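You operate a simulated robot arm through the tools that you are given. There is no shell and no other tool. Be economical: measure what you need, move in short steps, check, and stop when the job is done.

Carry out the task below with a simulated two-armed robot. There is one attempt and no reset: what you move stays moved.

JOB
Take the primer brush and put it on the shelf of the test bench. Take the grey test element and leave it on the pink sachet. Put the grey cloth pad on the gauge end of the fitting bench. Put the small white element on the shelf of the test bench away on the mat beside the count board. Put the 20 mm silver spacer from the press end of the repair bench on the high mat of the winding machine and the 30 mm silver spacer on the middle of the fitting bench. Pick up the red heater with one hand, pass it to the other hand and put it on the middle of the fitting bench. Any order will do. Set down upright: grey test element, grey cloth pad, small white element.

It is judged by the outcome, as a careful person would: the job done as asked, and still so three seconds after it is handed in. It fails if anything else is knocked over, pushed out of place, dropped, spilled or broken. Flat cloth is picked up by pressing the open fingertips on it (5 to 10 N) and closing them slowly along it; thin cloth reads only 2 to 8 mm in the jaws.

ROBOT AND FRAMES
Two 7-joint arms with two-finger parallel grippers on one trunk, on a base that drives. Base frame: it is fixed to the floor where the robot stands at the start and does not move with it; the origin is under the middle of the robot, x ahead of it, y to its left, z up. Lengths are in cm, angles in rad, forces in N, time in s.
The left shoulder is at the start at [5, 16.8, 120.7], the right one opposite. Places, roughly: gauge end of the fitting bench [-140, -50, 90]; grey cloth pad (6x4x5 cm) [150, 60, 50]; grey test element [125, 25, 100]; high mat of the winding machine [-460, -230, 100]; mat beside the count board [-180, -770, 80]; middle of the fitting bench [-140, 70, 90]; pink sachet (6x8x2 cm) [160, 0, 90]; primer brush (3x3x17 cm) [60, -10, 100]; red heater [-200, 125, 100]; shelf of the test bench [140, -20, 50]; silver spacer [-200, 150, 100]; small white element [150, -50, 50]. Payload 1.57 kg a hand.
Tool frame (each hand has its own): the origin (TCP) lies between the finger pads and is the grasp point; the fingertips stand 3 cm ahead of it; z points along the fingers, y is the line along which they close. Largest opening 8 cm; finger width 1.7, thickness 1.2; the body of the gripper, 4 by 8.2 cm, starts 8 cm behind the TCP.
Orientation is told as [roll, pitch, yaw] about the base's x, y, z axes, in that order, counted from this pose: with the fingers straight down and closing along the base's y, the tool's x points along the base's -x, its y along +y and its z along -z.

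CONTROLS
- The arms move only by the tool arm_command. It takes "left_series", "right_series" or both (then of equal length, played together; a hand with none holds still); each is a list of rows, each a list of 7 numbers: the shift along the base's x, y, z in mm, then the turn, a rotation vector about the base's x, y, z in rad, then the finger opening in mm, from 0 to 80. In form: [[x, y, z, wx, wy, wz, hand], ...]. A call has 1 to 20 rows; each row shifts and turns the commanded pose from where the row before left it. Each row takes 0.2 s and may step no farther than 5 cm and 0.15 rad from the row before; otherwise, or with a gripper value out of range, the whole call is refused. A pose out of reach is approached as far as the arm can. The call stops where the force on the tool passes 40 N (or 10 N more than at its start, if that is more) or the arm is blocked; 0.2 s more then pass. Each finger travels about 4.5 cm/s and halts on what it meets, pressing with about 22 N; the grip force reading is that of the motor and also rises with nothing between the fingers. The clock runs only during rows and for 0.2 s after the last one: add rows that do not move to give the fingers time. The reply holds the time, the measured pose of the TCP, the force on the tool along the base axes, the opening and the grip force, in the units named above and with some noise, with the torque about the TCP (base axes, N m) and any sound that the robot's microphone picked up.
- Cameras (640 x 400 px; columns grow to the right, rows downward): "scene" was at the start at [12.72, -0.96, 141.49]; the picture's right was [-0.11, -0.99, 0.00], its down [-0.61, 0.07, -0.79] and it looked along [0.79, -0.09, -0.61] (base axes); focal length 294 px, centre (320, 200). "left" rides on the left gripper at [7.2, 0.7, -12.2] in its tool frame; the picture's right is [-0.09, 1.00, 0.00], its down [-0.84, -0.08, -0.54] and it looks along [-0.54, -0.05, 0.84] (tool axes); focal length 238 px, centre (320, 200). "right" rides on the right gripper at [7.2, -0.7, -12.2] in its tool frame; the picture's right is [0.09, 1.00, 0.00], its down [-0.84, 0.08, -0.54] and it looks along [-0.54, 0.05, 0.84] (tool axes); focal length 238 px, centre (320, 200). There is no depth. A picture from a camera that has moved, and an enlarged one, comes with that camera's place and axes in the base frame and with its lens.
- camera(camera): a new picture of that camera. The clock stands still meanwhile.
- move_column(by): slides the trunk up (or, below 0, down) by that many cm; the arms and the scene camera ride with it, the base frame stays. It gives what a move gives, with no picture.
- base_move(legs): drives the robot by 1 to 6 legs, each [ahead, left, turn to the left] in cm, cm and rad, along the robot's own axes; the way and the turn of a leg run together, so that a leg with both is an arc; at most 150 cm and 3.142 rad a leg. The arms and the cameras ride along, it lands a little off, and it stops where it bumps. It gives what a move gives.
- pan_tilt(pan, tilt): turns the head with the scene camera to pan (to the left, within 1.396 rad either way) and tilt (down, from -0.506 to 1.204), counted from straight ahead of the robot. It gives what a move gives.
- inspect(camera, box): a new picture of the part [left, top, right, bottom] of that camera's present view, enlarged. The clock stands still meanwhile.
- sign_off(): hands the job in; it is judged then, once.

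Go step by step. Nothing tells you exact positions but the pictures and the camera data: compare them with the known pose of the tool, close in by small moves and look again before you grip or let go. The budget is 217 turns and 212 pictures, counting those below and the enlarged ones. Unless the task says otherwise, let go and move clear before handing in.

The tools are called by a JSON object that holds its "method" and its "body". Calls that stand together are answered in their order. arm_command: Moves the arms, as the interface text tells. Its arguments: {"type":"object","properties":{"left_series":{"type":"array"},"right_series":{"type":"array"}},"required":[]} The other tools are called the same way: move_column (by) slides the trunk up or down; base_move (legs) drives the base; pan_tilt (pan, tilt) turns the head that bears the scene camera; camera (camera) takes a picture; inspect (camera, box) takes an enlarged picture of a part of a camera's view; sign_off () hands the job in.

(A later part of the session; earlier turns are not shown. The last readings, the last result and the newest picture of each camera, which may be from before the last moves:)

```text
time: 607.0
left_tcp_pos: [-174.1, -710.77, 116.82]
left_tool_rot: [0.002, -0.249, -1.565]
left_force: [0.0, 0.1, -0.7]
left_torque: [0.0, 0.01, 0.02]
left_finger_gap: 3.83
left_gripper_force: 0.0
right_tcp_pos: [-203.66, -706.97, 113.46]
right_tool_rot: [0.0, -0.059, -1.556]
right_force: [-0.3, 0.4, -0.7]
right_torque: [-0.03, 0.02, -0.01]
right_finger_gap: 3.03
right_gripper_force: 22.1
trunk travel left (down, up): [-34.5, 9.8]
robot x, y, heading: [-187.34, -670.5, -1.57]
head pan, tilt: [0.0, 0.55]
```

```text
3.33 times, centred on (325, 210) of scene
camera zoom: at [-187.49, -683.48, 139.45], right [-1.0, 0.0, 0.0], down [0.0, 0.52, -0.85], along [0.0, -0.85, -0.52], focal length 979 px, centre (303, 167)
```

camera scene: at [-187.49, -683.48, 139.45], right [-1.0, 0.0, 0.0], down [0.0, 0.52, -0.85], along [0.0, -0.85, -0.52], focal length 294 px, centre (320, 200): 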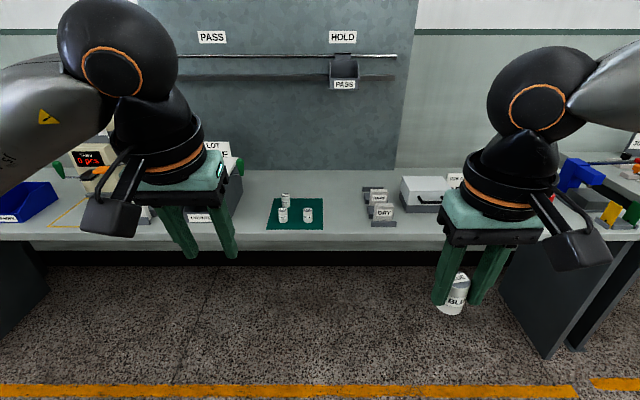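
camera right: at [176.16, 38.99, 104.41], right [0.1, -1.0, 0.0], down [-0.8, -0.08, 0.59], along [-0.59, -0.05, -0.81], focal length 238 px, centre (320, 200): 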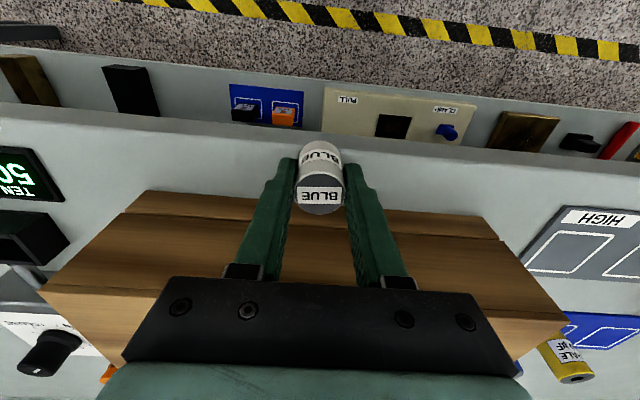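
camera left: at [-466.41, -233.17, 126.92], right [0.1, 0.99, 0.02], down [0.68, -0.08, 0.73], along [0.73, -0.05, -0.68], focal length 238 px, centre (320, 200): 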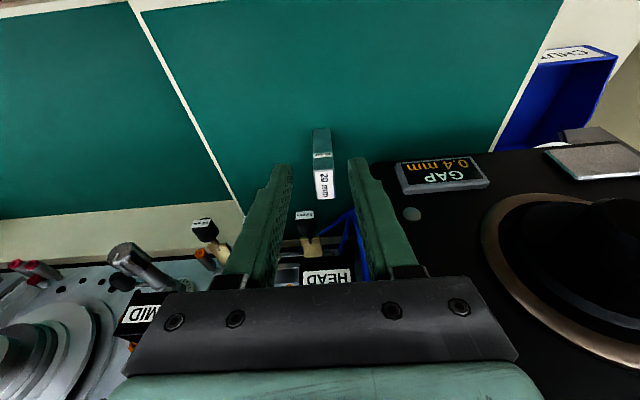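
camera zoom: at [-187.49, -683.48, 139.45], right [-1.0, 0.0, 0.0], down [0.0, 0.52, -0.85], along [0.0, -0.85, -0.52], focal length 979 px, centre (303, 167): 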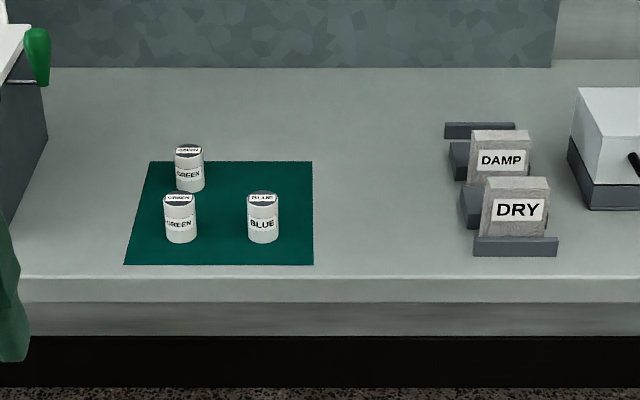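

The free place on the mat is its back-right quadrant, about (-184,-775.5). I line up the right hand and drive closer.

{"method": "base_move", "body": {"legs": [[0, 19.5, 0], [62, 0, 0]]}}

{"method": "camera", "body": {"camera": "right"}}

{"method": "camera", "body": {"camera": "scene"}}

```text
time: 611.7
left_tcp_pos: [-153.91, -773.01, 116.9]
left_tool_rot: [0.001, -0.247, -1.559]
left_force: [0.2, -0.8, 0.6]
left_torque: [-0.02, -0.03, 0.01]
left_finger_gap: 3.81
left_gripper_force: 0.0
right_tcp_pos: [-183.64, -769.49, 113.36]
right_tool_rot: [0.001, -0.058, -1.549]
right_force: [-0.3, -0.3, -0.3]
right_torque: [0.02, -0.01, -0.02]
right_finger_gap: 3.04
right_gripper_force: 22.0
trunk travel left (down, up): [-34.5, 9.8]
robot x, y, heading: [-167.56, -732.72, -1.564]
head pan, tilt: [0.0, 0.55]
```

```text
50 pictures are left
camera right: at [-184.47, -761.58, 125.33], right [0.99, 0.12, -0.01], down [0.1, -0.8, 0.59], along [0.06, -0.59, -0.81], focal length 238 px, centre (320, 200)
```

right: 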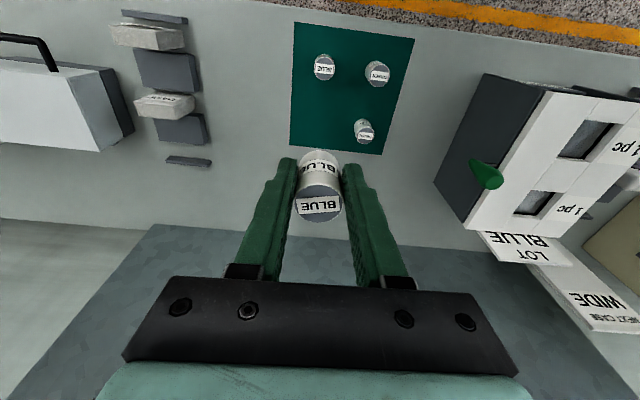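

```text
49 pictures are left
camera scene: at [-167.54, -745.77, 139.44], right [-1.0, -0.01, 0.0], down [0.0, 0.52, -0.85], along [0.01, -0.85, -0.52], focal length 294 px, centre (320, 200)
```

scene: 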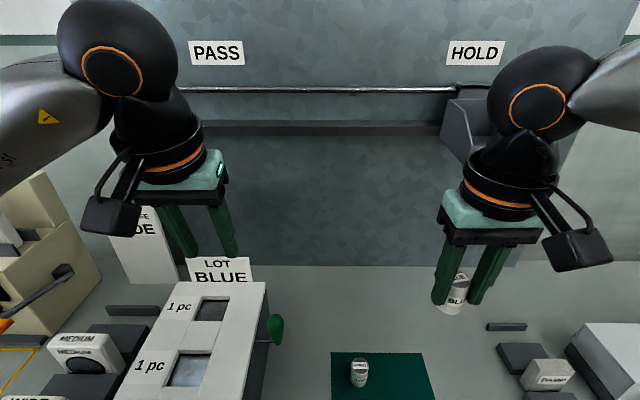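

Counter shows "LOT BLUE"; the free quadrant is at (-184.4,-776). I move over it and lower most of the way.

{"method": "arm_command", "body": {"right_series": [[-4, -33, 0, 0, 0, 0, 15], [-4, -32, -20, 0, 0, 0, 15], [0, 0, -45, 0, 0, 0, 15], [0, 0, -45, 0, 0, 0, 15], [0, 0, -45, 0, 0, 0, 15], [0, 0, -45, 0, 0, 0, 15], [0, 0, -30, 0, 0, 0, 15], [0, 0, 0, 0, 0, 0, 15]]}}

{"method": "camera", "body": {"camera": "right"}}

```text
time: 613.5
left_tcp_pos: [-153.9, -773.04, 116.87]
left_tool_rot: [0.002, -0.248, -1.558]
left_force: [0.0, 0.5, 0.1]
left_torque: [-0.02, -0.01, -0.04]
left_finger_gap: 3.8
left_gripper_force: 0.0
right_tcp_pos: [-184.66, -775.74, 90.65]
right_tool_rot: [0.002, -0.059, -1.549]
right_force: [-0.6, 0.7, -1.0]
right_torque: [0.03, -0.01, -0.01]
right_finger_gap: 3.05
right_gripper_force: 22.2
right hand out of reach, approached as far as the arm can: row 7
trunk travel left (down, up): [-34.5, 9.8]
robot x, y, heading: [-167.87, -733.02, -1.562]
head pan, tilt: [0.0, 0.55]
```

```text
48 pictures are left
camera right: at [-185.62, -767.81, 102.53], right [0.99, 0.12, 0.0], down [0.1, -0.8, 0.59], along [0.07, -0.59, -0.81], focal length 238 px, centre (320, 200)
```

right: 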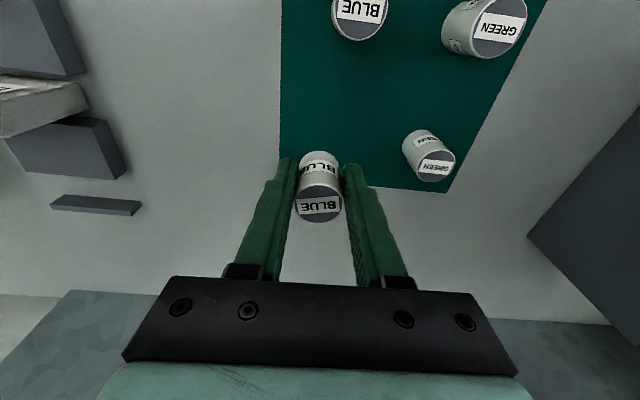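

Good position over the free quadrant. The arm is at its lower limit, so I lower the trunk gradually.

{"method": "move_column", "body": {"by": -4.5}}

{"method": "camera", "body": {"camera": "right"}}

```text
time: 614.4
left_tcp_pos: [-153.81, -772.95, 112.46]
left_tool_rot: [0.002, -0.248, -1.56]
left_force: [1.0, 0.2, -0.6]
left_torque: [0.01, -0.03, 0.0]
left_finger_gap: 3.77
left_gripper_force: 0.1
right_tcp_pos: [-184.69, -775.73, 86.18]
right_tool_rot: [0.0, -0.059, -1.548]
right_force: [0.0, 0.3, -0.5]
right_torque: [0.0, -0.01, 0.01]
right_finger_gap: 3.07
right_gripper_force: 21.8
trunk travel left (down, up): [-30.0, 14.3]
robot x, y, heading: [-168.1, -732.67, -1.565]
head pan, tilt: [0.0, 0.55]
```

```text
47 pictures are left
camera right: at [-185.61, -767.8, 98.08], right [0.99, 0.12, 0.0], down [0.1, -0.8, 0.59], along [0.07, -0.59, -0.81], focal length 238 px, centre (320, 200)
```

right: 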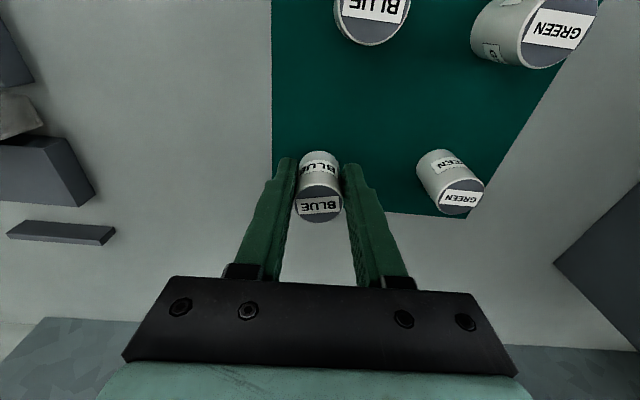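

{"method": "arm_command", "body": {"right_series": [[0, 0, -4, 0, 0, 0, 15], [0, 0, -4, 0, 0, 0, 15], [0, 0, -3, 0, 0, 0, 15], [0, 0, -3, 0, 0, 0, 15], [0, 0, 0, 0, 0, 0, 15]]}}

```text
time: 615.6
left_tcp_pos: [-153.9, -773.0, 112.24]
left_tool_rot: [0.002, -0.248, -1.56]
left_force: [-0.3, -0.5, 0.7]
left_torque: [-0.02, 0.01, -0.01]
left_finger_gap: 3.81
left_gripper_force: 0.1
right_tcp_pos: [-185.14, -775.37, 85.15]
right_tool_rot: [0.003, -0.059, -1.549]
right_force: [-0.2, -0.2, -0.5]
right_torque: [0.04, 0.01, -0.01]
right_finger_gap: 3.04
right_gripper_force: 21.8
right hand out of reach, approached as far as the arm can: row 2, 4
trunk travel left (down, up): [-30.0, 14.3]
robot x, y, heading: [-167.82, -732.7, -1.56]
head pan, tilt: [0.0, 0.55]
```

{"method": "move_column", "body": {"by": -0.7}}

{"method": "move_column", "body": {"by": -0.4}}

```text
time: 616.1
left_tcp_pos: [-153.92, -772.87, 111.68]
left_tool_rot: [0.002, -0.249, -1.559]
left_force: [0.0, -0.1, -0.2]
left_torque: [0.0, 0.02, 0.01]
left_finger_gap: 3.79
left_gripper_force: 0.0
right_tcp_pos: [-185.14, -775.43, 84.73]
right_tool_rot: [0.004, -0.064, -1.547]
right_force: [-2.6, 1.5, 13.6]
right_torque: [-0.02, 0.12, -0.02]
right_finger_gap: 3.03
right_gripper_force: 22.3
trunk travel left (down, up): [-29.3, 15.0]
robot x, y, heading: [-167.74, -732.7, -1.563]
head pan, tilt: [0.0, 0.55]
```

```text
time: 616.6
left_tcp_pos: [-153.95, -772.89, 111.34]
left_tool_rot: [0.002, -0.249, -1.559]
left_force: [0.2, -0.5, -0.1]
left_torque: [-0.01, 0.0, 0.0]
left_finger_gap: 3.79
left_gripper_force: 0.0
right_tcp_pos: [-185.22, -775.48, 84.19]
right_tool_rot: [0.003, -0.065, -1.548]
right_force: [-3.3, 0.7, 17.4]
right_torque: [-0.21, 0.1, -0.03]
right_finger_gap: 3.07
right_gripper_force: 21.9
trunk travel left (down, up): [-28.9, 15.4]
robot x, y, heading: [-168.15, -732.64, -1.558]
head pan, tilt: [0.0, 0.55]
```

Contact at ~17 N. I ease the pressure, open slowly and rise.

{"method": "arm_command", "body": {"right_series": [[0, 0, 3, 0, 0, 0, 15], [0, 0, 0, 0, 0, 0, 34], [0, 0, 0, 0, 0, 0, 38], [0, 0, 0, 0, 0, 0, 44], [0, 0, 0, 0, 0, 0, 52], [0, 0, 0, 0, 0, 0, 52], [0, 0, 15, 0, 0, 0, 52], [0, 0, 30, 0, 0, 0, 52], [0, 0, 45, 0, 0, 0, 52], [0, 0, 45, 0, 0, 0, 52], [0, 0, 45, 0, 0, 0, 52], [0, 0, 45, 0, 0, 0, 52], [0, 0, 0, 0, 0, 0, 52]]}}

{"method": "camera", "body": {"camera": "right"}}

```text
time: 619.5
left_tcp_pos: [-153.94, -772.92, 111.18]
left_tool_rot: [0.001, -0.249, -1.558]
left_force: [0.1, 0.7, 0.4]
left_torque: [0.0, -0.03, 0.02]
left_finger_gap: 3.82
left_gripper_force: 0.1
right_tcp_pos: [-185.26, -775.36, 106.9]
right_tool_rot: [0.004, -0.06, -1.546]
right_force: [-0.1, -0.6, -0.5]
right_torque: [0.0, 0.01, 0.02]
right_finger_gap: 5.18
right_gripper_force: 0.1
trunk travel left (down, up): [-28.9, 15.4]
robot x, y, heading: [-167.82, -732.1, -1.561]
head pan, tilt: [0.0, 0.55]
```

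```text
46 pictures are left
camera right: at [-186.18, -767.45, 118.75], right [0.99, 0.12, 0.0], down [0.09, -0.8, 0.59], along [0.07, -0.59, -0.81], focal length 238 px, centre (320, 200)
```

right: 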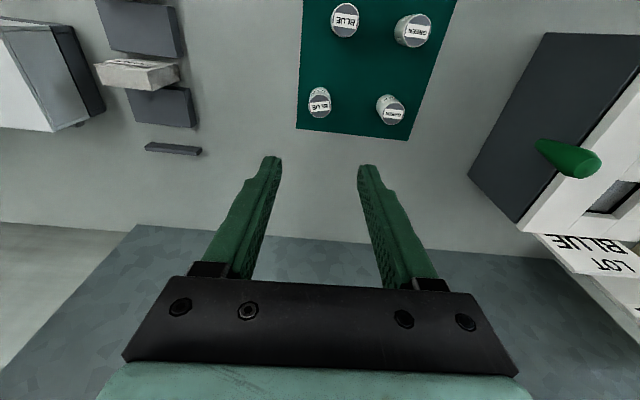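

The white element stands on the mat. Now back to the repair bench for the heater and the 30 mm spacer, retracing the route backwards.

{"method": "base_move", "body": {"legs": [[-62, 0, 0], [0, -64, -0.012], [-150, 0, 0], [-75, 0, 0], [0, 80, 0], [-150, 0, 0]]}}

{"method": "base_move", "body": {"legs": [[-120, 0, 0], [0, -142, 0], [-150, 0, 0], [-142, 0, 0], [0, 0, 1.571]]}}

{"method": "pan_tilt", "body": {"pan": 0.0, "tilt": 0.6}}

{"method": "camera", "body": {"camera": "scene"}}

```text
time: 645.3
left_tcp_pos: [-142.09, -382.76, 111.38]
left_tool_rot: [0.002, -0.249, -1.565]
left_force: [0.0, 0.0, 1.2]
left_torque: [-0.01, 0.03, 0.0]
left_finger_gap: 3.8
left_gripper_force: 0.1
right_tcp_pos: [-173.34, -384.72, 106.95]
right_tool_rot: [0.004, -0.06, -1.557]
right_force: [0.4, 0.1, -0.9]
right_torque: [-0.03, 0.0, 0.0]
right_finger_gap: 5.22
right_gripper_force: 0.0
trunk travel left (down, up): [-28.9, 15.4]
robot x, y, heading: [-155.72, -342.42, -1.572]
head pan, tilt: [0.0, 0.55]
stopped in leg 6: the robot was blocked; the commanded pose is now the measured one
```

```text
time: 675.5
left_tcp_pos: [-258.61, 82.16, 111.23]
left_tool_rot: [0.0, -0.247, 0.005]
left_force: [-0.6, -0.2, 0.9]
left_torque: [0.0, 0.02, 0.0]
left_finger_gap: 3.81
left_gripper_force: 0.1
right_tcp_pos: [-256.25, 50.83, 106.71]
right_tool_rot: [0.003, -0.059, 0.016]
right_force: [0.0, -1.2, -0.1]
right_torque: [0.0, 0.01, 0.03]
right_finger_gap: 5.21
right_gripper_force: 0.1
trunk travel left (down, up): [-28.9, 15.4]
robot x, y, heading: [-298.81, 68.75, 0.001]
head pan, tilt: [0.0, 0.55]
```

```text
time: 676.1
left_tcp_pos: [-258.57, 82.17, 111.24]
left_tool_rot: [0.001, -0.246, 0.008]
left_force: [0.5, -0.1, 0.4]
left_torque: [0.0, 0.02, 0.01]
left_finger_gap: 3.81
left_gripper_force: 0.1
right_tcp_pos: [-256.32, 50.8, 106.76]
right_tool_rot: [0.003, -0.058, 0.015]
right_force: [-0.4, 0.0, 0.3]
right_torque: [0.0, 0.01, -0.02]
right_finger_gap: 5.19
right_gripper_force: 0.2
trunk travel left (down, up): [-28.9, 15.4]
robot x, y, heading: [-298.85, 68.49, -0.001]
head pan, tilt: [0.0, 0.6]
```

```text
45 pictures are left
camera scene: at [-285.92, 68.61, 133.39], right [0.0, -1.0, 0.0], down [-0.56, 0.0, -0.83], along [0.83, 0.0, -0.56], focal length 294 px, centre (320, 200)
```

scene: 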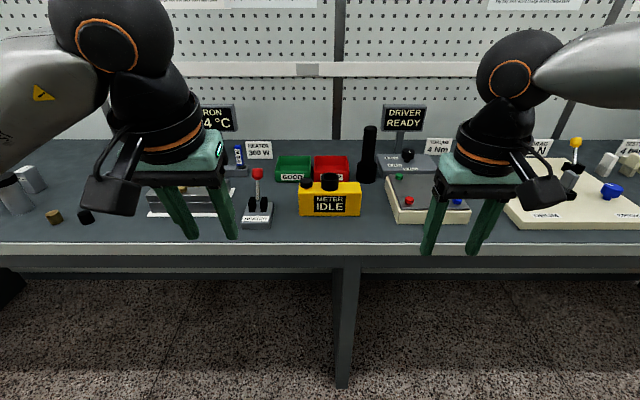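

Back at the repair bench. I sidestep to the heater rack, tilt the right hand a little and drive in above the red heater (≈(-203,114)).

{"method": "base_move", "body": {"legs": [[0, 61.5, 0], [40, 0, 0]]}}

{"method": "arm_command", "body": {"right_series": [[0, 0, 10, 0, -0.1, 0, 40], [0, 0, 10, 0, -0.09, 0, 40], [0, 0, 0, 0, 0, 0, 40]]}}

{"method": "camera", "body": {"camera": "right"}}

{"method": "camera", "body": {"camera": "scene"}}

```text
time: 681.7
left_tcp_pos: [-218.67, 143.49, 111.14]
left_tool_rot: [0.002, -0.246, 0.006]
left_force: [0.7, -0.7, 0.8]
left_torque: [-0.04, 0.02, 0.0]
left_finger_gap: 3.81
left_gripper_force: 0.2
right_tcp_pos: [-216.45, 112.08, 106.77]
right_tool_rot: [0.004, -0.059, 0.015]
right_force: [0.9, -0.4, -0.6]
right_torque: [0.02, 0.02, 0.0]
right_finger_gap: 5.2
right_gripper_force: 0.1
trunk travel left (down, up): [-28.9, 15.4]
robot x, y, heading: [-258.86, 130.17, -0.002]
head pan, tilt: [0.0, 0.6]
```

```text
time: 682.5
left_tcp_pos: [-218.67, 143.38, 111.16]
left_tool_rot: [0.002, -0.246, 0.006]
left_force: [0.2, -1.2, 0.8]
left_torque: [0.0, 0.0, 0.0]
left_finger_gap: 3.8
left_gripper_force: 0.0
right_tcp_pos: [-216.4, 112.07, 108.82]
right_tool_rot: [-0.001, -0.248, 0.016]
right_force: [0.1, -0.2, 0.6]
right_torque: [0.03, 0.02, 0.0]
right_finger_gap: 4.0
right_gripper_force: 0.0
trunk travel left (down, up): [-28.9, 15.4]
robot x, y, heading: [-258.71, 130.06, -0.0]
head pan, tilt: [0.0, 0.6]
```

```text
44 pictures are left
camera right: at [-226.56, 111.33, 118.97], right [-0.1, 0.99, -0.02], down [0.68, 0.09, 0.73], along [0.73, 0.06, -0.68], focal length 238 px, centre (320, 200)
```

right: 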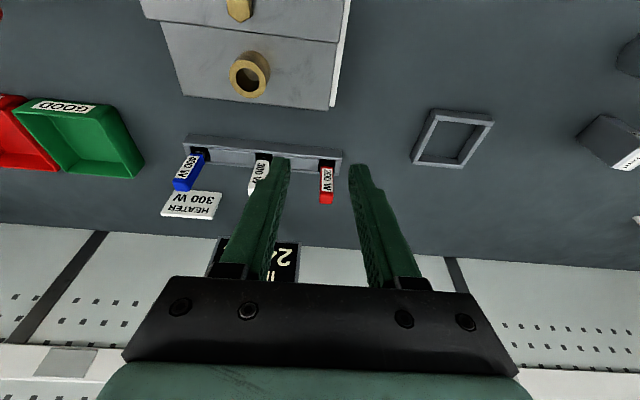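

```text
43 pictures are left
camera scene: at [-246.03, 129.96, 133.39], right [0.0, -1.0, 0.0], down [-0.57, 0.0, -0.82], along [0.82, 0.0, -0.57], focal length 294 px, centre (320, 200)
```

scene: 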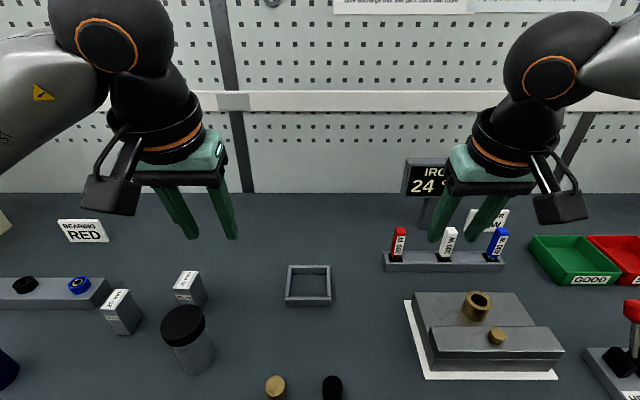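

Red heater top at (-202,114.2,95.7). I move in above it, lining up to grip its top 2 cm with the fingertips.

{"method": "base_move", "body": {"legs": [[6, 0, 0]]}}

{"method": "arm_command", "body": {"right_series": [[30, 10, 0, 0, 0, 0, 40], [30, 11, 0, 0, 0, 0, 40], [16, 0, -20, 0, 0, 0, 40], [0, 0, -30, 0, 0, 0, 40], [0, 0, 0, 0, 0, 0, 40]]}}

{"method": "camera", "body": {"camera": "right"}}

```text
time: 683.5
left_tcp_pos: [-212.54, 143.66, 111.28]
left_tool_rot: [0.001, -0.246, 0.008]
left_force: [-0.3, -0.2, -0.1]
left_torque: [0.02, 0.0, -0.01]
left_finger_gap: 3.79
left_gripper_force: 0.0
right_tcp_pos: [-210.5, 112.17, 108.8]
right_tool_rot: [0.001, -0.249, 0.015]
right_force: [1.1, 0.0, -0.8]
right_torque: [0.0, 0.0, 0.0]
right_finger_gap: 4.01
right_gripper_force: 0.0
trunk travel left (down, up): [-28.9, 15.4]
robot x, y, heading: [-252.73, 129.76, 0.002]
head pan, tilt: [0.0, 0.6]
```

```text
time: 684.6
left_tcp_pos: [-212.64, 143.54, 111.11]
left_tool_rot: [0.001, -0.247, 0.008]
left_force: [-0.9, -1.0, 0.0]
left_torque: [0.03, 0.01, 0.01]
left_finger_gap: 3.81
left_gripper_force: 0.0
right_tcp_pos: [-202.96, 114.23, 103.91]
right_tool_rot: [-0.001, -0.25, 0.017]
right_force: [0.1, 0.0, 0.0]
right_torque: [0.0, 0.02, -0.03]
right_finger_gap: 4.04
right_gripper_force: 0.0
trunk travel left (down, up): [-28.9, 15.4]
robot x, y, heading: [-252.84, 129.75, -0.0]
head pan, tilt: [0.0, 0.6]
```

```text
42 pictures are left
camera right: at [-212.98, 113.48, 114.04], right [-0.1, 0.99, -0.02], down [0.68, 0.09, 0.73], along [0.73, 0.06, -0.68], focal length 238 px, centre (320, 200)
```

right: 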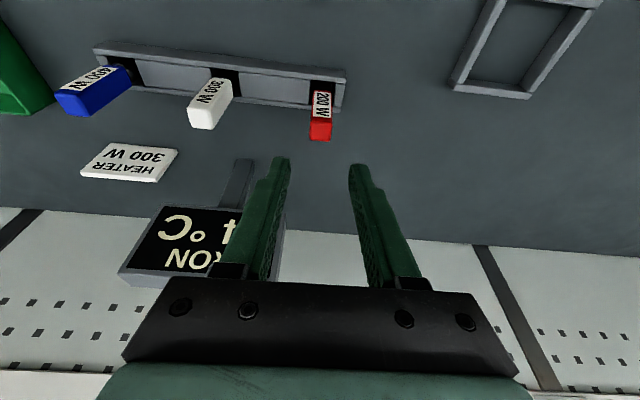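

Aligned. I lower 7 cm and close on the top of the heater.

{"method": "arm_command", "body": {"right_series": [[2, 0, -30, 0, 0, 0, 40], [0, 0, -30, 0, 0, 0, 40], [0, 0, -12, 0, 0, 0, 40], [0, 0, 0, 0, 0, 0, 30], [0, 0, 0, 0, 0, 0, 20], [0, 0, 0, 0, 0, 0, 10], [0, 0, 0, 0, 0, 0, 3], [0, 0, 0, 0, 0, 0, 3]]}}

{"method": "camera", "body": {"camera": "right"}}

```text
time: 686.5
left_tcp_pos: [-212.63, 143.45, 111.26]
left_tool_rot: [0.001, -0.246, 0.007]
left_force: [-0.1, 1.3, -0.1]
left_torque: [-0.03, -0.02, -0.02]
left_finger_gap: 3.81
left_gripper_force: 0.1
right_tcp_pos: [-202.71, 114.18, 96.61]
right_tool_rot: [0.0, -0.25, 0.016]
right_force: [-0.4, 0.0, 0.1]
right_torque: [0.0, 0.01, -0.04]
right_finger_gap: 1.9
right_gripper_force: 21.9
trunk travel left (down, up): [-28.9, 15.4]
robot x, y, heading: [-252.88, 129.97, 0.003]
head pan, tilt: [0.0, 0.6]
```

```text
41 pictures are left
camera right: at [-212.78, 113.41, 106.75], right [-0.1, 0.99, -0.02], down [0.68, 0.09, 0.73], along [0.73, 0.06, -0.68], focal length 238 px, centre (320, 200)
```

right: 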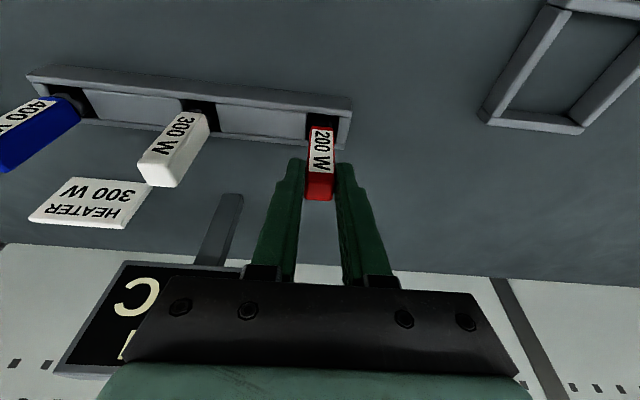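

Gripped. I lift it straight out of the rack, then back off for the handover.

{"method": "arm_command", "body": {"right_series": [[0, 0, 20, 0, 0, 0, 3], [0, 0, 30, 0, 0, 0, 3], [0, 0, 40, 0, 0, 0, 3], [0, 0, 40, 0, 0, 0, 3], [0, 0, 0, 0, 0, 0, 3]]}}

{"method": "base_move", "body": {"legs": [[-42, 0, 0]]}}

{"method": "camera", "body": {"camera": "right"}}

```text
time: 687.6
left_tcp_pos: [-212.56, 143.54, 111.23]
left_tool_rot: [-0.001, -0.246, 0.006]
left_force: [0.2, 0.3, -0.2]
left_torque: [-0.02, 0.02, -0.01]
left_finger_gap: 3.78
left_gripper_force: 0.0
right_tcp_pos: [-202.76, 114.25, 109.59]
right_tool_rot: [0.001, -0.248, 0.015]
right_force: [-0.4, 0.0, -0.2]
right_torque: [0.01, 0.02, -0.02]
right_finger_gap: 1.93
right_gripper_force: 21.9
trunk travel left (down, up): [-28.9, 15.4]
robot x, y, heading: [-252.99, 129.96, -0.003]
head pan, tilt: [0.0, 0.6]
```

```text
time: 690.2
left_tcp_pos: [-254.21, 143.33, 111.18]
left_tool_rot: [0.002, -0.246, 0.001]
left_force: [-0.1, -0.3, 0.6]
left_torque: [0.02, 0.0, -0.05]
left_finger_gap: 3.81
left_gripper_force: 0.0
right_tcp_pos: [-244.5, 113.99, 109.52]
right_tool_rot: [0.0, -0.249, 0.01]
right_force: [-0.1, 0.8, -0.4]
right_torque: [0.03, -0.01, 0.0]
right_finger_gap: 1.93
right_gripper_force: 21.7
trunk travel left (down, up): [-28.9, 15.4]
robot x, y, heading: [-294.64, 130.03, 0.002]
head pan, tilt: [0.0, 0.6]
```

```text
40 pictures are left
camera right: at [-254.58, 113.19, 119.72], right [-0.1, 0.99, -0.02], down [0.68, 0.08, 0.73], along [0.73, 0.06, -0.68], focal length 238 px, centre (320, 200)
```

right: 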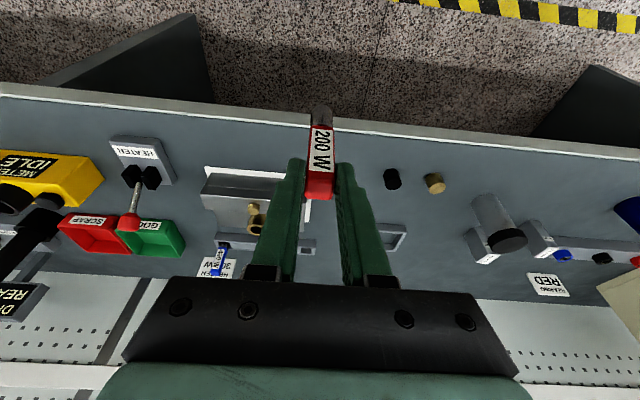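

The heater is free. I turn the right hand horizontal, then yaw it to its left, raising the left hand out of the way meanwhile.

{"method": "arm_command", "body": {"right_series": [[-5, 0, 0, 0, -0.137, 0, 3], [-5, 0, 0, 0, -0.137, 0, 3], [-5, 0, 0, 0, -0.137, 0, 3], [-5, 0, 0, 0, -0.137, 0, 3], [-5, 0, 0, 0, -0.137, 0, 3], [-5, 0, 0, 0, -0.137, 0, 3], [-5, 0, 0, 0, -0.137, 0, 3], [-5, 0, 0, 0, -0.137, 0, 3], [-5, 0, 0, 0, -0.134, 0, 3], [0, 10, 0, 0, 0, 0.14, 3], [0, 15, 0, 0, 0, 0.14, 3], [-5, 20, 0, 0, 0, 0.14, 3], [-5, 20, 0, 0, 0, 0.14, 3], [-5, 20, 0, 0, 0, 0.14, 3], [0, 0, 0, 0, 0, 0, 3]], "left_series": [[0, 0, 30, 0, 0, 0, 60], [0, 0, 30, 0, 0, 0, 60], [0, 0, 30, 0, 0, 0, 60], [0, 10, 20, 0, 0, 0, 60], [0, 10, 0, 0, 0, 0, 60], [0, 0, 0, 0, 0, 0, 60], [0, 0, 0, 0, 0, 0, 60], [0, 0, 0, 0, 0, 0, 60], [0, 0, 0, 0, 0, 0, 60], [0, 0, 0, 0, 0, 0, 60], [0, 0, 0, 0, 0, 0, 60], [0, 0, 0, 0, 0, 0, 60], [0, 0, 0, 0, 0, 0, 60], [0, 0, 0, 0, 0, 0, 60], [0, 0, 0, 0, 0, 0, 60]]}}

{"method": "camera", "body": {"camera": "right"}}

{"method": "camera", "body": {"camera": "left"}}

```text
time: 693.4
left_tcp_pos: [-254.37, 145.31, 122.27]
left_tool_rot: [0.001, -0.245, 0.003]
left_force: [0.2, -0.2, 0.6]
left_torque: [-0.02, -0.05, -0.01]
left_finger_gap: 6.01
left_gripper_force: 0.2
right_tcp_pos: [-249.45, 122.88, 109.63]
right_tool_rot: [-0.119, -1.478, 0.824]
right_force: [-0.2, -0.1, -0.5]
right_torque: [-0.03, 0.01, -0.03]
right_finger_gap: 1.93
right_gripper_force: 21.8
right hand out of reach, approached as far as the arm can: row 9, 10
trunk travel left (down, up): [-28.9, 15.4]
robot x, y, heading: [-294.51, 129.72, 0.002]
head pan, tilt: [0.0, 0.6]
```

```text
39 pictures are left
camera right: at [-258.82, 114.04, 103.61], right [-0.65, 0.75, -0.1], down [-0.41, -0.23, 0.88], along [0.64, 0.62, 0.46], focal length 238 px, centre (320, 200)
```

right: 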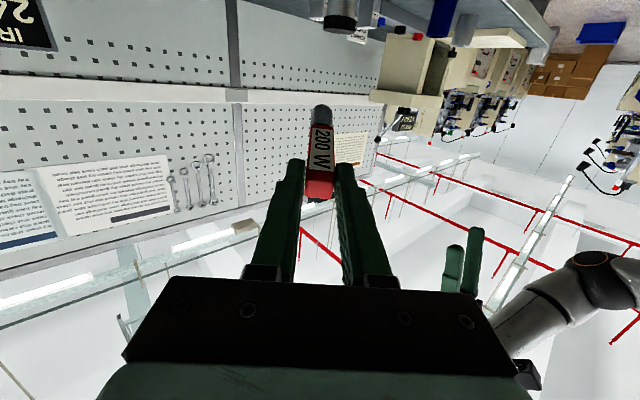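

```text
38 pictures are left
camera left: at [-264.24, 145.97, 132.32], right [0.09, 1.0, 0.02], down [0.68, -0.08, 0.73], along [0.73, -0.05, -0.68], focal length 238 px, centre (320, 200)
```

left: 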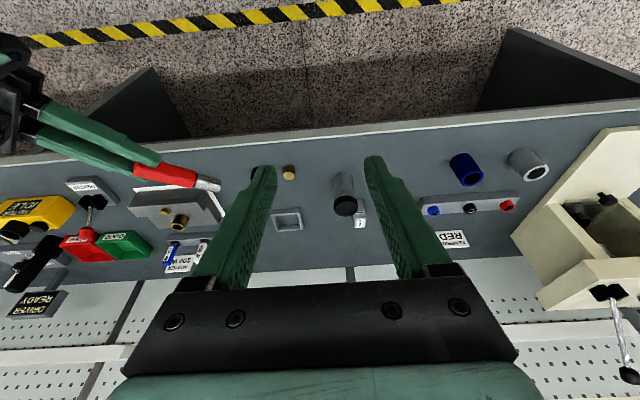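

Both hands see each other well. I bring the right hand a bit lower and nearer, and the left hand (nearly vertical, yawed to match) above the free half of the heater.

{"method": "arm_command", "body": {"right_series": [[-8, 0, -16, 0, 0, 0, 3], [-8, 0, -16, 0, 0, 0, 3], [-8, 0, -16, 0, 0, 0, 3], [-8, 0, -16, 0, 0, 0, 3], [-8, 0, -16, 0, 0, 0, 3], [0, 0, 0, 0, 0, 0, 3], [0, 0, 0, 0, 0, 0, 3], [0, 0, 0, 0, 0, 0, 3], [0, 0, 0, 0, 0, 0, 3], [0, 0, 0, 0, 0, 0, 3]], "left_series": [[0, 0, 0, 0, 0.145, 0, 60], [6, -20, 0, 0, 0, 0.141, 60], [6, -35, 0, 0, 0, 0.141, 60], [6, -35, 0, 0, 0, 0.141, 60], [8, -35, 0, 0, 0, 0.141, 60], [8, -35, 0, 0, 0, 0.14, 60], [10, -35, 0, 0, 0, 0, 60], [0, 0, -40, 0, 0, 0, 60], [0, 0, -40, 0, 0, 0, 60], [0, 0, 0, 0, 0, 0, 60]]}}

{"method": "camera", "body": {"camera": "left"}}

{"method": "camera", "body": {"camera": "scene"}}

```text
time: 695.6
left_tcp_pos: [-249.89, 125.75, 114.28]
left_tool_rot: [0.001, -0.101, 0.707]
left_force: [-1.0, -0.3, -0.5]
left_torque: [0.0, -0.02, -0.02]
left_finger_gap: 6.01
left_gripper_force: 0.0
right_tcp_pos: [-253.44, 122.75, 101.51]
right_tool_rot: [-0.115, -1.48, 0.819]
right_force: [0.7, -0.9, -0.2]
right_torque: [-0.03, 0.03, 0.01]
right_finger_gap: 1.94
right_gripper_force: 22.4
trunk travel left (down, up): [-28.9, 15.4]
robot x, y, heading: [-294.8, 130.14, -0.003]
head pan, tilt: [0.0, 0.6]
```

```text
37 pictures are left
camera left: at [-256.66, 120.86, 125.66], right [-0.58, 0.82, 0.01], down [0.64, 0.45, 0.62], along [0.5, 0.37, -0.78], focal length 238 px, centre (320, 200)
```

left: 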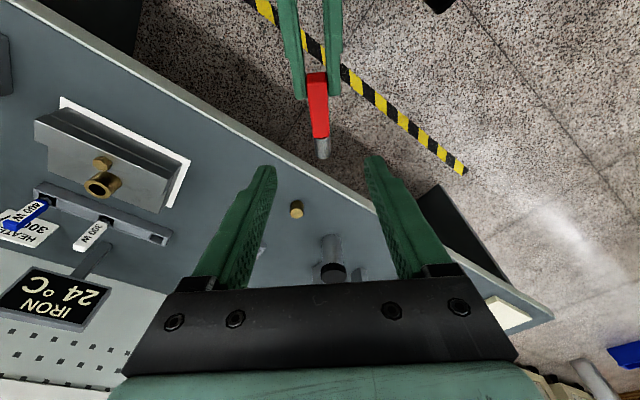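

```text
36 pictures are left
camera scene: at [-281.72, 129.9, 133.39], right [0.0, -1.0, 0.0], down [-0.56, 0.0, -0.83], along [0.83, 0.0, -0.56], focal length 294 px, centre (320, 200)
```

scene: 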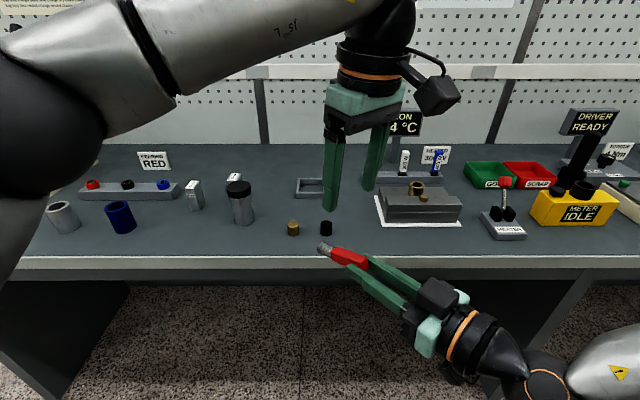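

Aligned: the visible red part is centred between the left fingers. I descend 12 cm and close the left hand.

{"method": "arm_command", "body": {"left_series": [[2, 2, -40, 0, 0, 0, 60], [2, 2, -40, 0, 0, 0, 60], [2, 2, -40, 0, 0, 0, 60], [0, 0, 0, 0, 0, 0, 60], [0, 0, 0, 0, 0, 0, 45], [0, 0, 0, 0, 0, 0, 30], [0, 0, 0, 0, 0, 0, 20], [0, 0, 0, 0, 0, 0, 8], [0, 0, 0, 0, 0, 0, 3], [0, 0, 0, 0, 0, 0, 3]]}}

{"method": "camera", "body": {"camera": "left"}}

```text
time: 697.8
left_tcp_pos: [-249.23, 126.38, 102.13]
left_tool_rot: [0.004, -0.099, 0.705]
left_force: [-2.6, 3.9, -0.5]
left_torque: [-0.06, -0.03, -0.4]
left_finger_gap: 1.95
left_gripper_force: 21.8
right_tcp_pos: [-253.5, 122.74, 101.57]
right_tool_rot: [-0.115, -1.477, 0.815]
right_force: [2.1, -5.3, 0.0]
right_torque: [0.04, 0.07, 0.13]
right_finger_gap: 1.93
right_gripper_force: 22.4
trunk travel left (down, up): [-28.9, 15.4]
robot x, y, heading: [-294.64, 129.93, -0.001]
head pan, tilt: [0.0, 0.6]
```

```text
35 pictures are left
camera left: at [-256.02, 121.4, 113.55], right [-0.58, 0.82, 0.01], down [0.64, 0.44, 0.62], along [0.5, 0.37, -0.78], focal length 238 px, centre (320, 200)
```

left: 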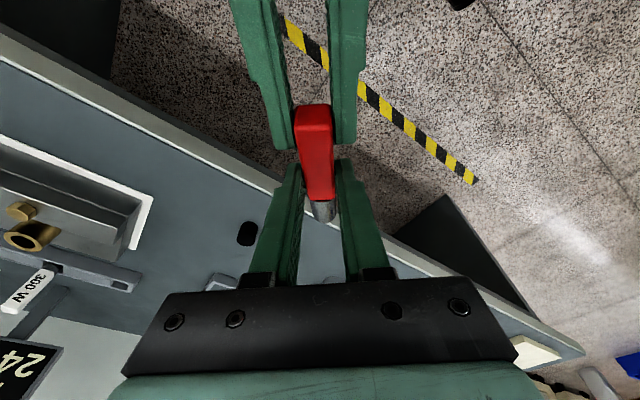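

Left holds it. I open the right hand and lift the heater away with the left.

{"method": "arm_command", "body": {"right_series": [[0, 0, 0, 0, 0, 0, 25], [0, 0, 0, 0, 0, 0, 40], [0, 0, 0, 0, 0, 0, 55], [0, 0, 0, 0, 0, 0, 55], [0, 0, 0, 0, 0, 0, 55], [0, 0, 0, 0, 0, 0, 55], [0, 0, 0, 0, 0, 0, 55], [0, 0, 0, 0, 0, 0, 55], [0, 0, 0, 0, 0, 0, 55], [0, 0, 0, 0, 0, 0, 55]], "left_series": [[0, 0, 0, 0, 0, 0, 3], [0, 0, 0, 0, 0, 0, 3], [0, 0, 0, 0, 0, 0, 3], [0, 0, 0, 0, 0, 0, 3], [0, 0, 20, 0, 0, 0, 3], [0, 0, 30, 0, 0, 0, 3], [0, 0, 40, 0, 0, 0, 3], [0, 20, 20, 0, 0, 0, 3], [0, 30, 0, 0, 0, 0, 3], [0, 0, 0, 0, 0, 0, 3]]}}

{"method": "camera", "body": {"camera": "left"}}

```text
time: 700.0
left_tcp_pos: [-249.23, 131.38, 113.16]
left_tool_rot: [0.001, -0.101, 0.708]
left_force: [0.8, -0.2, -0.4]
left_torque: [-0.02, -0.01, 0.0]
left_finger_gap: 1.85
left_gripper_force: 21.7
right_tcp_pos: [-253.62, 122.81, 101.51]
right_tool_rot: [-0.113, -1.478, 0.815]
right_force: [0.0, 0.2, 0.3]
right_torque: [-0.02, 0.01, -0.02]
right_finger_gap: 5.49
right_gripper_force: 0.0
trunk travel left (down, up): [-28.9, 15.4]
robot x, y, heading: [-294.55, 129.8, -0.003]
head pan, tilt: [0.0, 0.6]
```

```text
34 pictures are left
camera left: at [-256.09, 126.46, 124.58], right [-0.58, 0.82, 0.01], down [0.64, 0.44, 0.62], along [0.5, 0.37, -0.78], focal length 238 px, centre (320, 200)
```

left: 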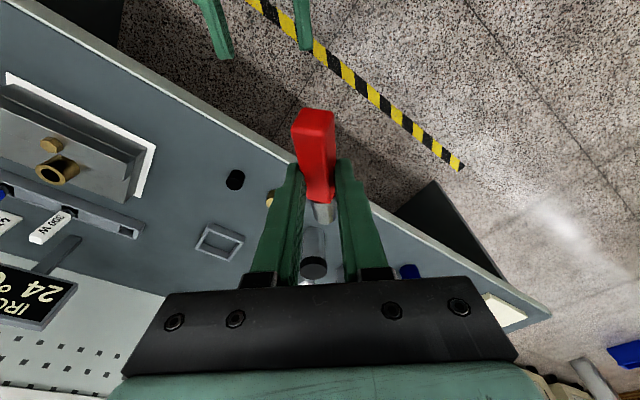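

The pass is done; the heater is in the left hand. Next, I turn the right hand back to pointing down (and un-yaw the left), before fetching the 30 mm spacer.

{"method": "arm_command", "body": {"right_series": [[0, 0, 0, 0, 0, -0.14, 55], [0, -10, 0, 0, 0, -0.14, 55], [0, -15, 0, 0, 0, -0.14, 55], [0, -20, 0, 0, 0, -0.14, 55], [0, -20, 0, 0, 0, -0.14, 55], [5, -10, 5, 0, 0.138, 0, 55], [5, 0, 5, 0, 0.138, 0, 55], [5, 0, 5, 0, 0.138, 0, 55], [5, 0, 5, 0, 0.138, 0, 55], [5, 0, 5, 0, 0.138, 0, 55], [0, 0, 5, 0, 0.138, 0, 55], [0, 0, 5, 0, 0.138, 0, 55], [0, 0, 5, 0, 0.138, 0, 55], [0, 0, 5, 0, 0.138, 0, 55], [0, 0, 5, 0, 0.138, 0, 55], [0, 0, 0, 0, 0, 0, 55]], "left_series": [[0, 20, 10, 0, 0, -0.14, 3], [0, 30, 10, 0, 0, -0.14, 3], [0, 30, 10, 0, 0, -0.14, 3], [0, 30, 10, 0, 0, -0.14, 3], [0, 30, 10, 0, 0, -0.14, 3], [0, 0, 0, 0, 0, 0, 3], [0, 0, 0, 0, 0, 0, 3], [0, 0, 0, 0, 0, 0, 3], [0, 0, 0, 0, 0, 0, 3], [0, 0, 0, 0, 0, 0, 3], [0, 0, 0, 0, 0, 0, 3], [0, 0, 0, 0, 0, 0, 3], [0, 0, 0, 0, 0, 0, 3], [0, 0, 0, 0, 0, 0, 3], [0, 0, 0, 0, 0, 0, 3], [0, 0, 0, 0, 0, 0, 3]]}}

```text
time: 703.4
left_tcp_pos: [-249.23, 145.39, 118.25]
left_tool_rot: [0.003, -0.101, 0.007]
left_force: [-0.2, 0.2, -0.9]
left_torque: [-0.03, -0.01, 0.01]
left_finger_gap: 1.83
left_gripper_force: 21.9
right_tcp_pos: [-247.25, 113.96, 108.08]
right_tool_rot: [0.004, -0.096, 0.009]
right_force: [-0.1, 0.2, -0.5]
right_torque: [0.01, 0.0, 0.0]
right_finger_gap: 5.49
right_gripper_force: 0.0
right hand out of reach, approached as far as the arm can: row 1, 2, 3, 4, 5
trunk travel left (down, up): [-28.9, 15.4]
robot x, y, heading: [-294.89, 129.78, -0.002]
head pan, tilt: [0.0, 0.6]
```

Now I counter-yaw the right tool, sidestep, turn the base 0.35 rad left (to keep the left elbow away from the press) and approach the 30 mm spacer.

{"method": "arm_command", "body": {"right_series": [[0, 0, 10, 0, 0, -0.12, 50], [0, 0, 10, 0, 0, -0.12, 50], [0, 0, 0, 0, 0, -0.115, 50], [0, 0, 0, 0, 0, 0, 50]]}}

{"method": "base_move", "body": {"legs": [[0, 22, 0], [0, 0, 0.352], [27.2, -9.9, 0]]}}

{"method": "camera", "body": {"camera": "right"}}

{"method": "camera", "body": {"camera": "scene"}}

```text
time: 704.4
left_tcp_pos: [-249.2, 145.4, 118.18]
left_tool_rot: [0.002, -0.101, 0.007]
left_force: [-0.1, 0.5, -1.6]
left_torque: [0.02, -0.04, 0.0]
left_finger_gap: 1.84
left_gripper_force: 21.7
right_tcp_pos: [-246.97, 112.27, 110.87]
right_tool_rot: [0.004, -0.101, -0.351]
right_force: [0.2, 0.7, -0.3]
right_torque: [0.01, 0.0, 0.03]
right_finger_gap: 4.97
right_gripper_force: 0.1
right hand out of reach, approached as far as the arm can: row 2, 3
trunk travel left (down, up): [-28.9, 15.4]
robot x, y, heading: [-294.62, 129.92, -0.002]
head pan, tilt: [0.0, 0.6]
```

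```text
time: 708.8
left_tcp_pos: [-228.39, 181.35, 118.24]
left_tool_rot: [0.001, -0.101, 0.353]
left_force: [0.2, -0.1, -0.2]
left_torque: [-0.03, 0.02, 0.0]
left_finger_gap: 1.81
left_gripper_force: 22.0
right_tcp_pos: [-215.1, 150.93, 110.97]
right_tool_rot: [0.004, -0.099, -0.002]
right_force: [-0.1, -0.4, 0.4]
right_torque: [0.0, -0.01, 0.0]
right_finger_gap: 5.0
right_gripper_force: 0.2
trunk travel left (down, up): [-28.9, 15.4]
robot x, y, heading: [-265.81, 151.22, 0.344]
head pan, tilt: [0.0, 0.6]
```

```text
33 pictures are left
camera right: at [-223.39, 150.29, 122.39], right [-0.09, 1.0, -0.01], down [0.78, 0.07, 0.62], along [0.62, 0.05, -0.78], focal length 238 px, centre (320, 200)
```

right: 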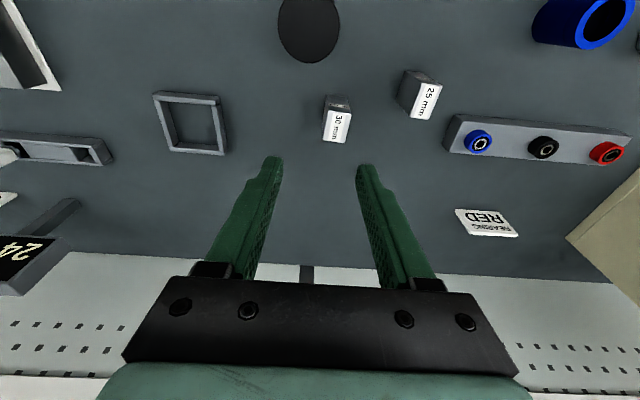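

```text
32 pictures are left
camera scene: at [-253.66, 155.75, 133.38], right [0.34, -0.94, 0.0], down [-0.53, -0.19, -0.82], along [0.78, 0.28, -0.57], focal length 294 px, centre (320, 200)
```

scene: 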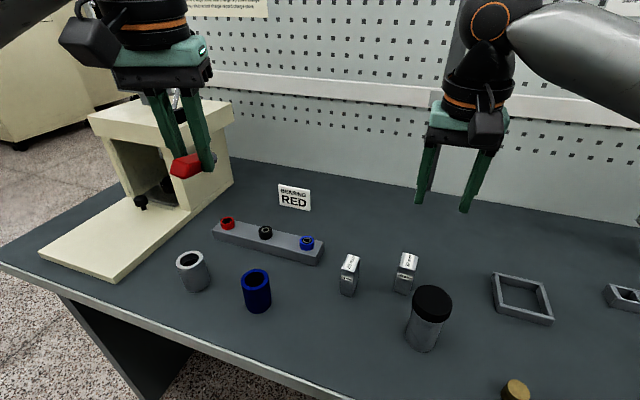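

30 mm spacer at (-212.1,153.2). I move over it and lower to a check height.

{"method": "arm_command", "body": {"right_series": [[15, 12, 0, 0, 0, 0, 50], [16, 11, 0, 0, 0, 0, 50], [0, 0, -40, 0, 0, 0, 50], [0, 0, -40, 0, 0, 0, 50], [0, 0, -30, 0, 0, 0, 50], [0, 0, 0, 0, 0, 0, 50]]}}

{"method": "camera", "body": {"camera": "right"}}

```text
time: 710.2
left_tcp_pos: [-228.34, 181.39, 118.2]
left_tool_rot: [0.002, -0.101, 0.353]
left_force: [-0.6, 1.0, -0.5]
left_torque: [-0.02, 0.03, -0.03]
left_finger_gap: 1.82
left_gripper_force: 22.0
right_tcp_pos: [-214.93, 150.99, 99.79]
right_tool_rot: [0.004, -0.1, -0.001]
right_force: [0.2, -0.7, -0.4]
right_torque: [0.04, 0.02, 0.01]
right_finger_gap: 5.0
right_gripper_force: 0.0
right hand out of reach, approached as far as the arm can: row 1, 2
trunk travel left (down, up): [-28.9, 15.4]
robot x, y, heading: [-265.78, 151.44, 0.339]
head pan, tilt: [0.0, 0.6]
```

```text
31 pictures are left
camera right: at [-223.39, 150.3, 111.37], right [-0.09, 1.0, 0.0], down [0.78, 0.07, 0.62], along [0.62, 0.05, -0.78], focal length 238 px, centre (320, 200)
```

right: 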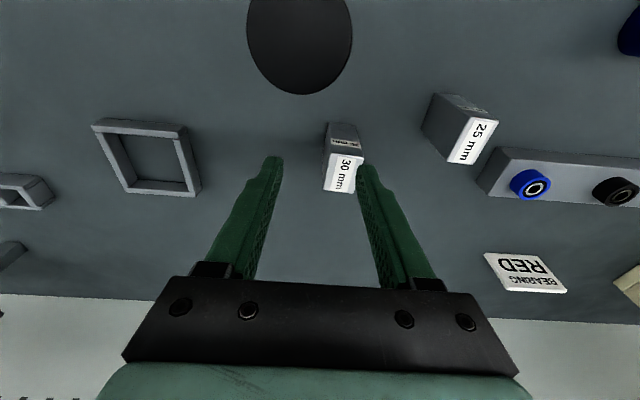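

The arm is at its reach; I nudge the base by (2.9, 2.2) cm instead.

{"method": "base_move", "body": {"legs": [[3.5, 1.1, 0]]}}

{"method": "camera", "body": {"camera": "right"}}

```text
time: 711.0
left_tcp_pos: [-225.39, 183.63, 118.12]
left_tool_rot: [0.001, -0.101, 0.353]
left_force: [-0.1, -0.2, 0.0]
left_torque: [0.01, 0.04, 0.02]
left_finger_gap: 1.79
left_gripper_force: 22.1
right_tcp_pos: [-211.96, 153.18, 99.85]
right_tool_rot: [0.003, -0.098, -0.001]
right_force: [-0.6, 1.0, -0.6]
right_torque: [0.01, 0.06, 0.02]
right_finger_gap: 5.01
right_gripper_force: 0.1
trunk travel left (down, up): [-28.9, 15.4]
robot x, y, heading: [-263.07, 153.42, 0.344]
head pan, tilt: [0.0, 0.6]
```

```text
30 pictures are left
camera right: at [-220.4, 152.55, 111.36], right [-0.09, 1.0, -0.01], down [0.78, 0.07, 0.62], along [0.62, 0.05, -0.78], focal length 238 px, centre (320, 200)
```

right: 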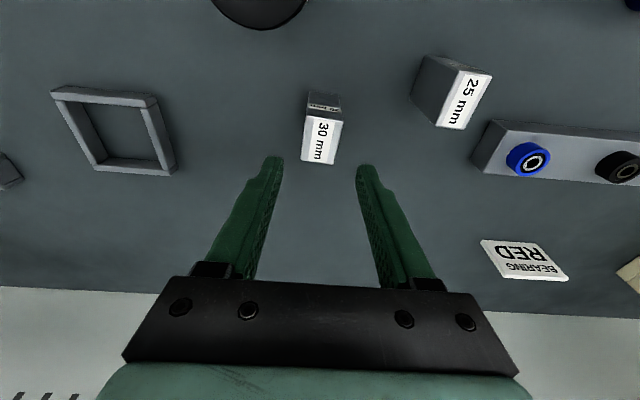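

Centred. I lower, close on the spacer, and also check the heater in the left hand since its gap reading is drifting.

{"method": "arm_command", "body": {"right_series": [[0, 0, -30, 0, 0, 0, 50], [0, 0, -30, 0, 0, 0, 50], [0, 0, -20, 0, 0, 0, 50], [0, 0, 0, 0, 0, 0, 40], [0, 0, 0, 0, 0, 0, 32], [0, 0, 0, 0, 0, 0, 25], [0, 0, 0, 0, 0, 0, 12], [0, 0, 0, 0, 0, 0, 12]]}}

{"method": "camera", "body": {"camera": "left"}}

{"method": "camera", "body": {"camera": "right"}}

```text
time: 712.8
left_tcp_pos: [-225.38, 183.53, 118.21]
left_tool_rot: [0.003, -0.101, 0.352]
left_force: [-0.9, 0.7, -0.4]
left_torque: [0.0, -0.01, 0.01]
left_finger_gap: 1.84
left_gripper_force: 22.2
right_tcp_pos: [-212.04, 153.1, 91.71]
right_tool_rot: [0.004, -0.099, -0.002]
right_force: [-0.8, 0.8, 0.6]
right_torque: [0.01, 0.01, -0.05]
right_finger_gap: 2.94
right_gripper_force: 22.0
trunk travel left (down, up): [-28.9, 15.4]
robot x, y, heading: [-263.2, 153.92, 0.346]
head pan, tilt: [0.0, 0.6]
```

```text
29 pictures are left
camera left: at [-233.59, 181.3, 129.59], right [-0.26, 0.97, 0.01], down [0.76, 0.19, 0.62], along [0.6, 0.17, -0.78], focal length 238 px, centre (320, 200)
```

left: 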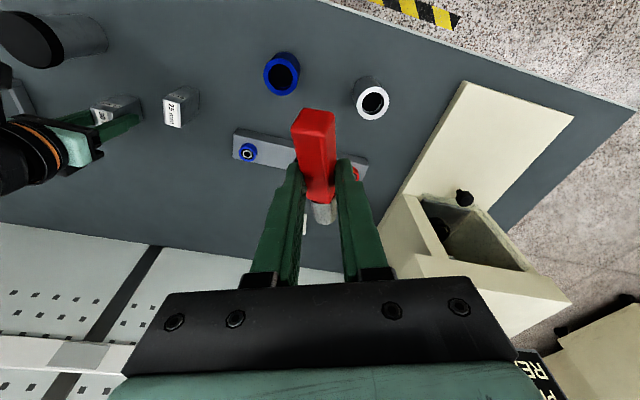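

```text
28 pictures are left
camera right: at [-220.47, 152.48, 103.36], right [-0.09, 1.0, -0.01], down [0.78, 0.07, 0.62], along [0.62, 0.05, -0.78], focal length 238 px, centre (320, 200)
```

right: 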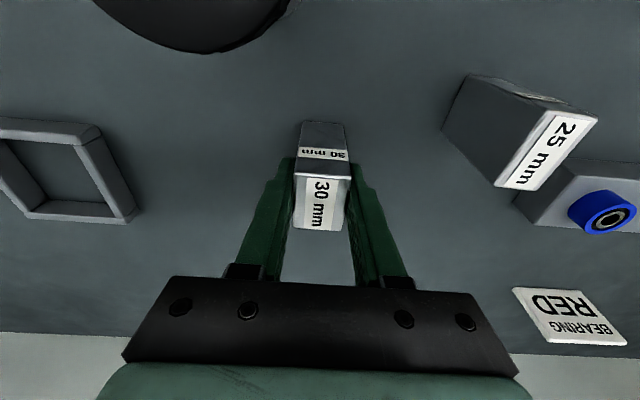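

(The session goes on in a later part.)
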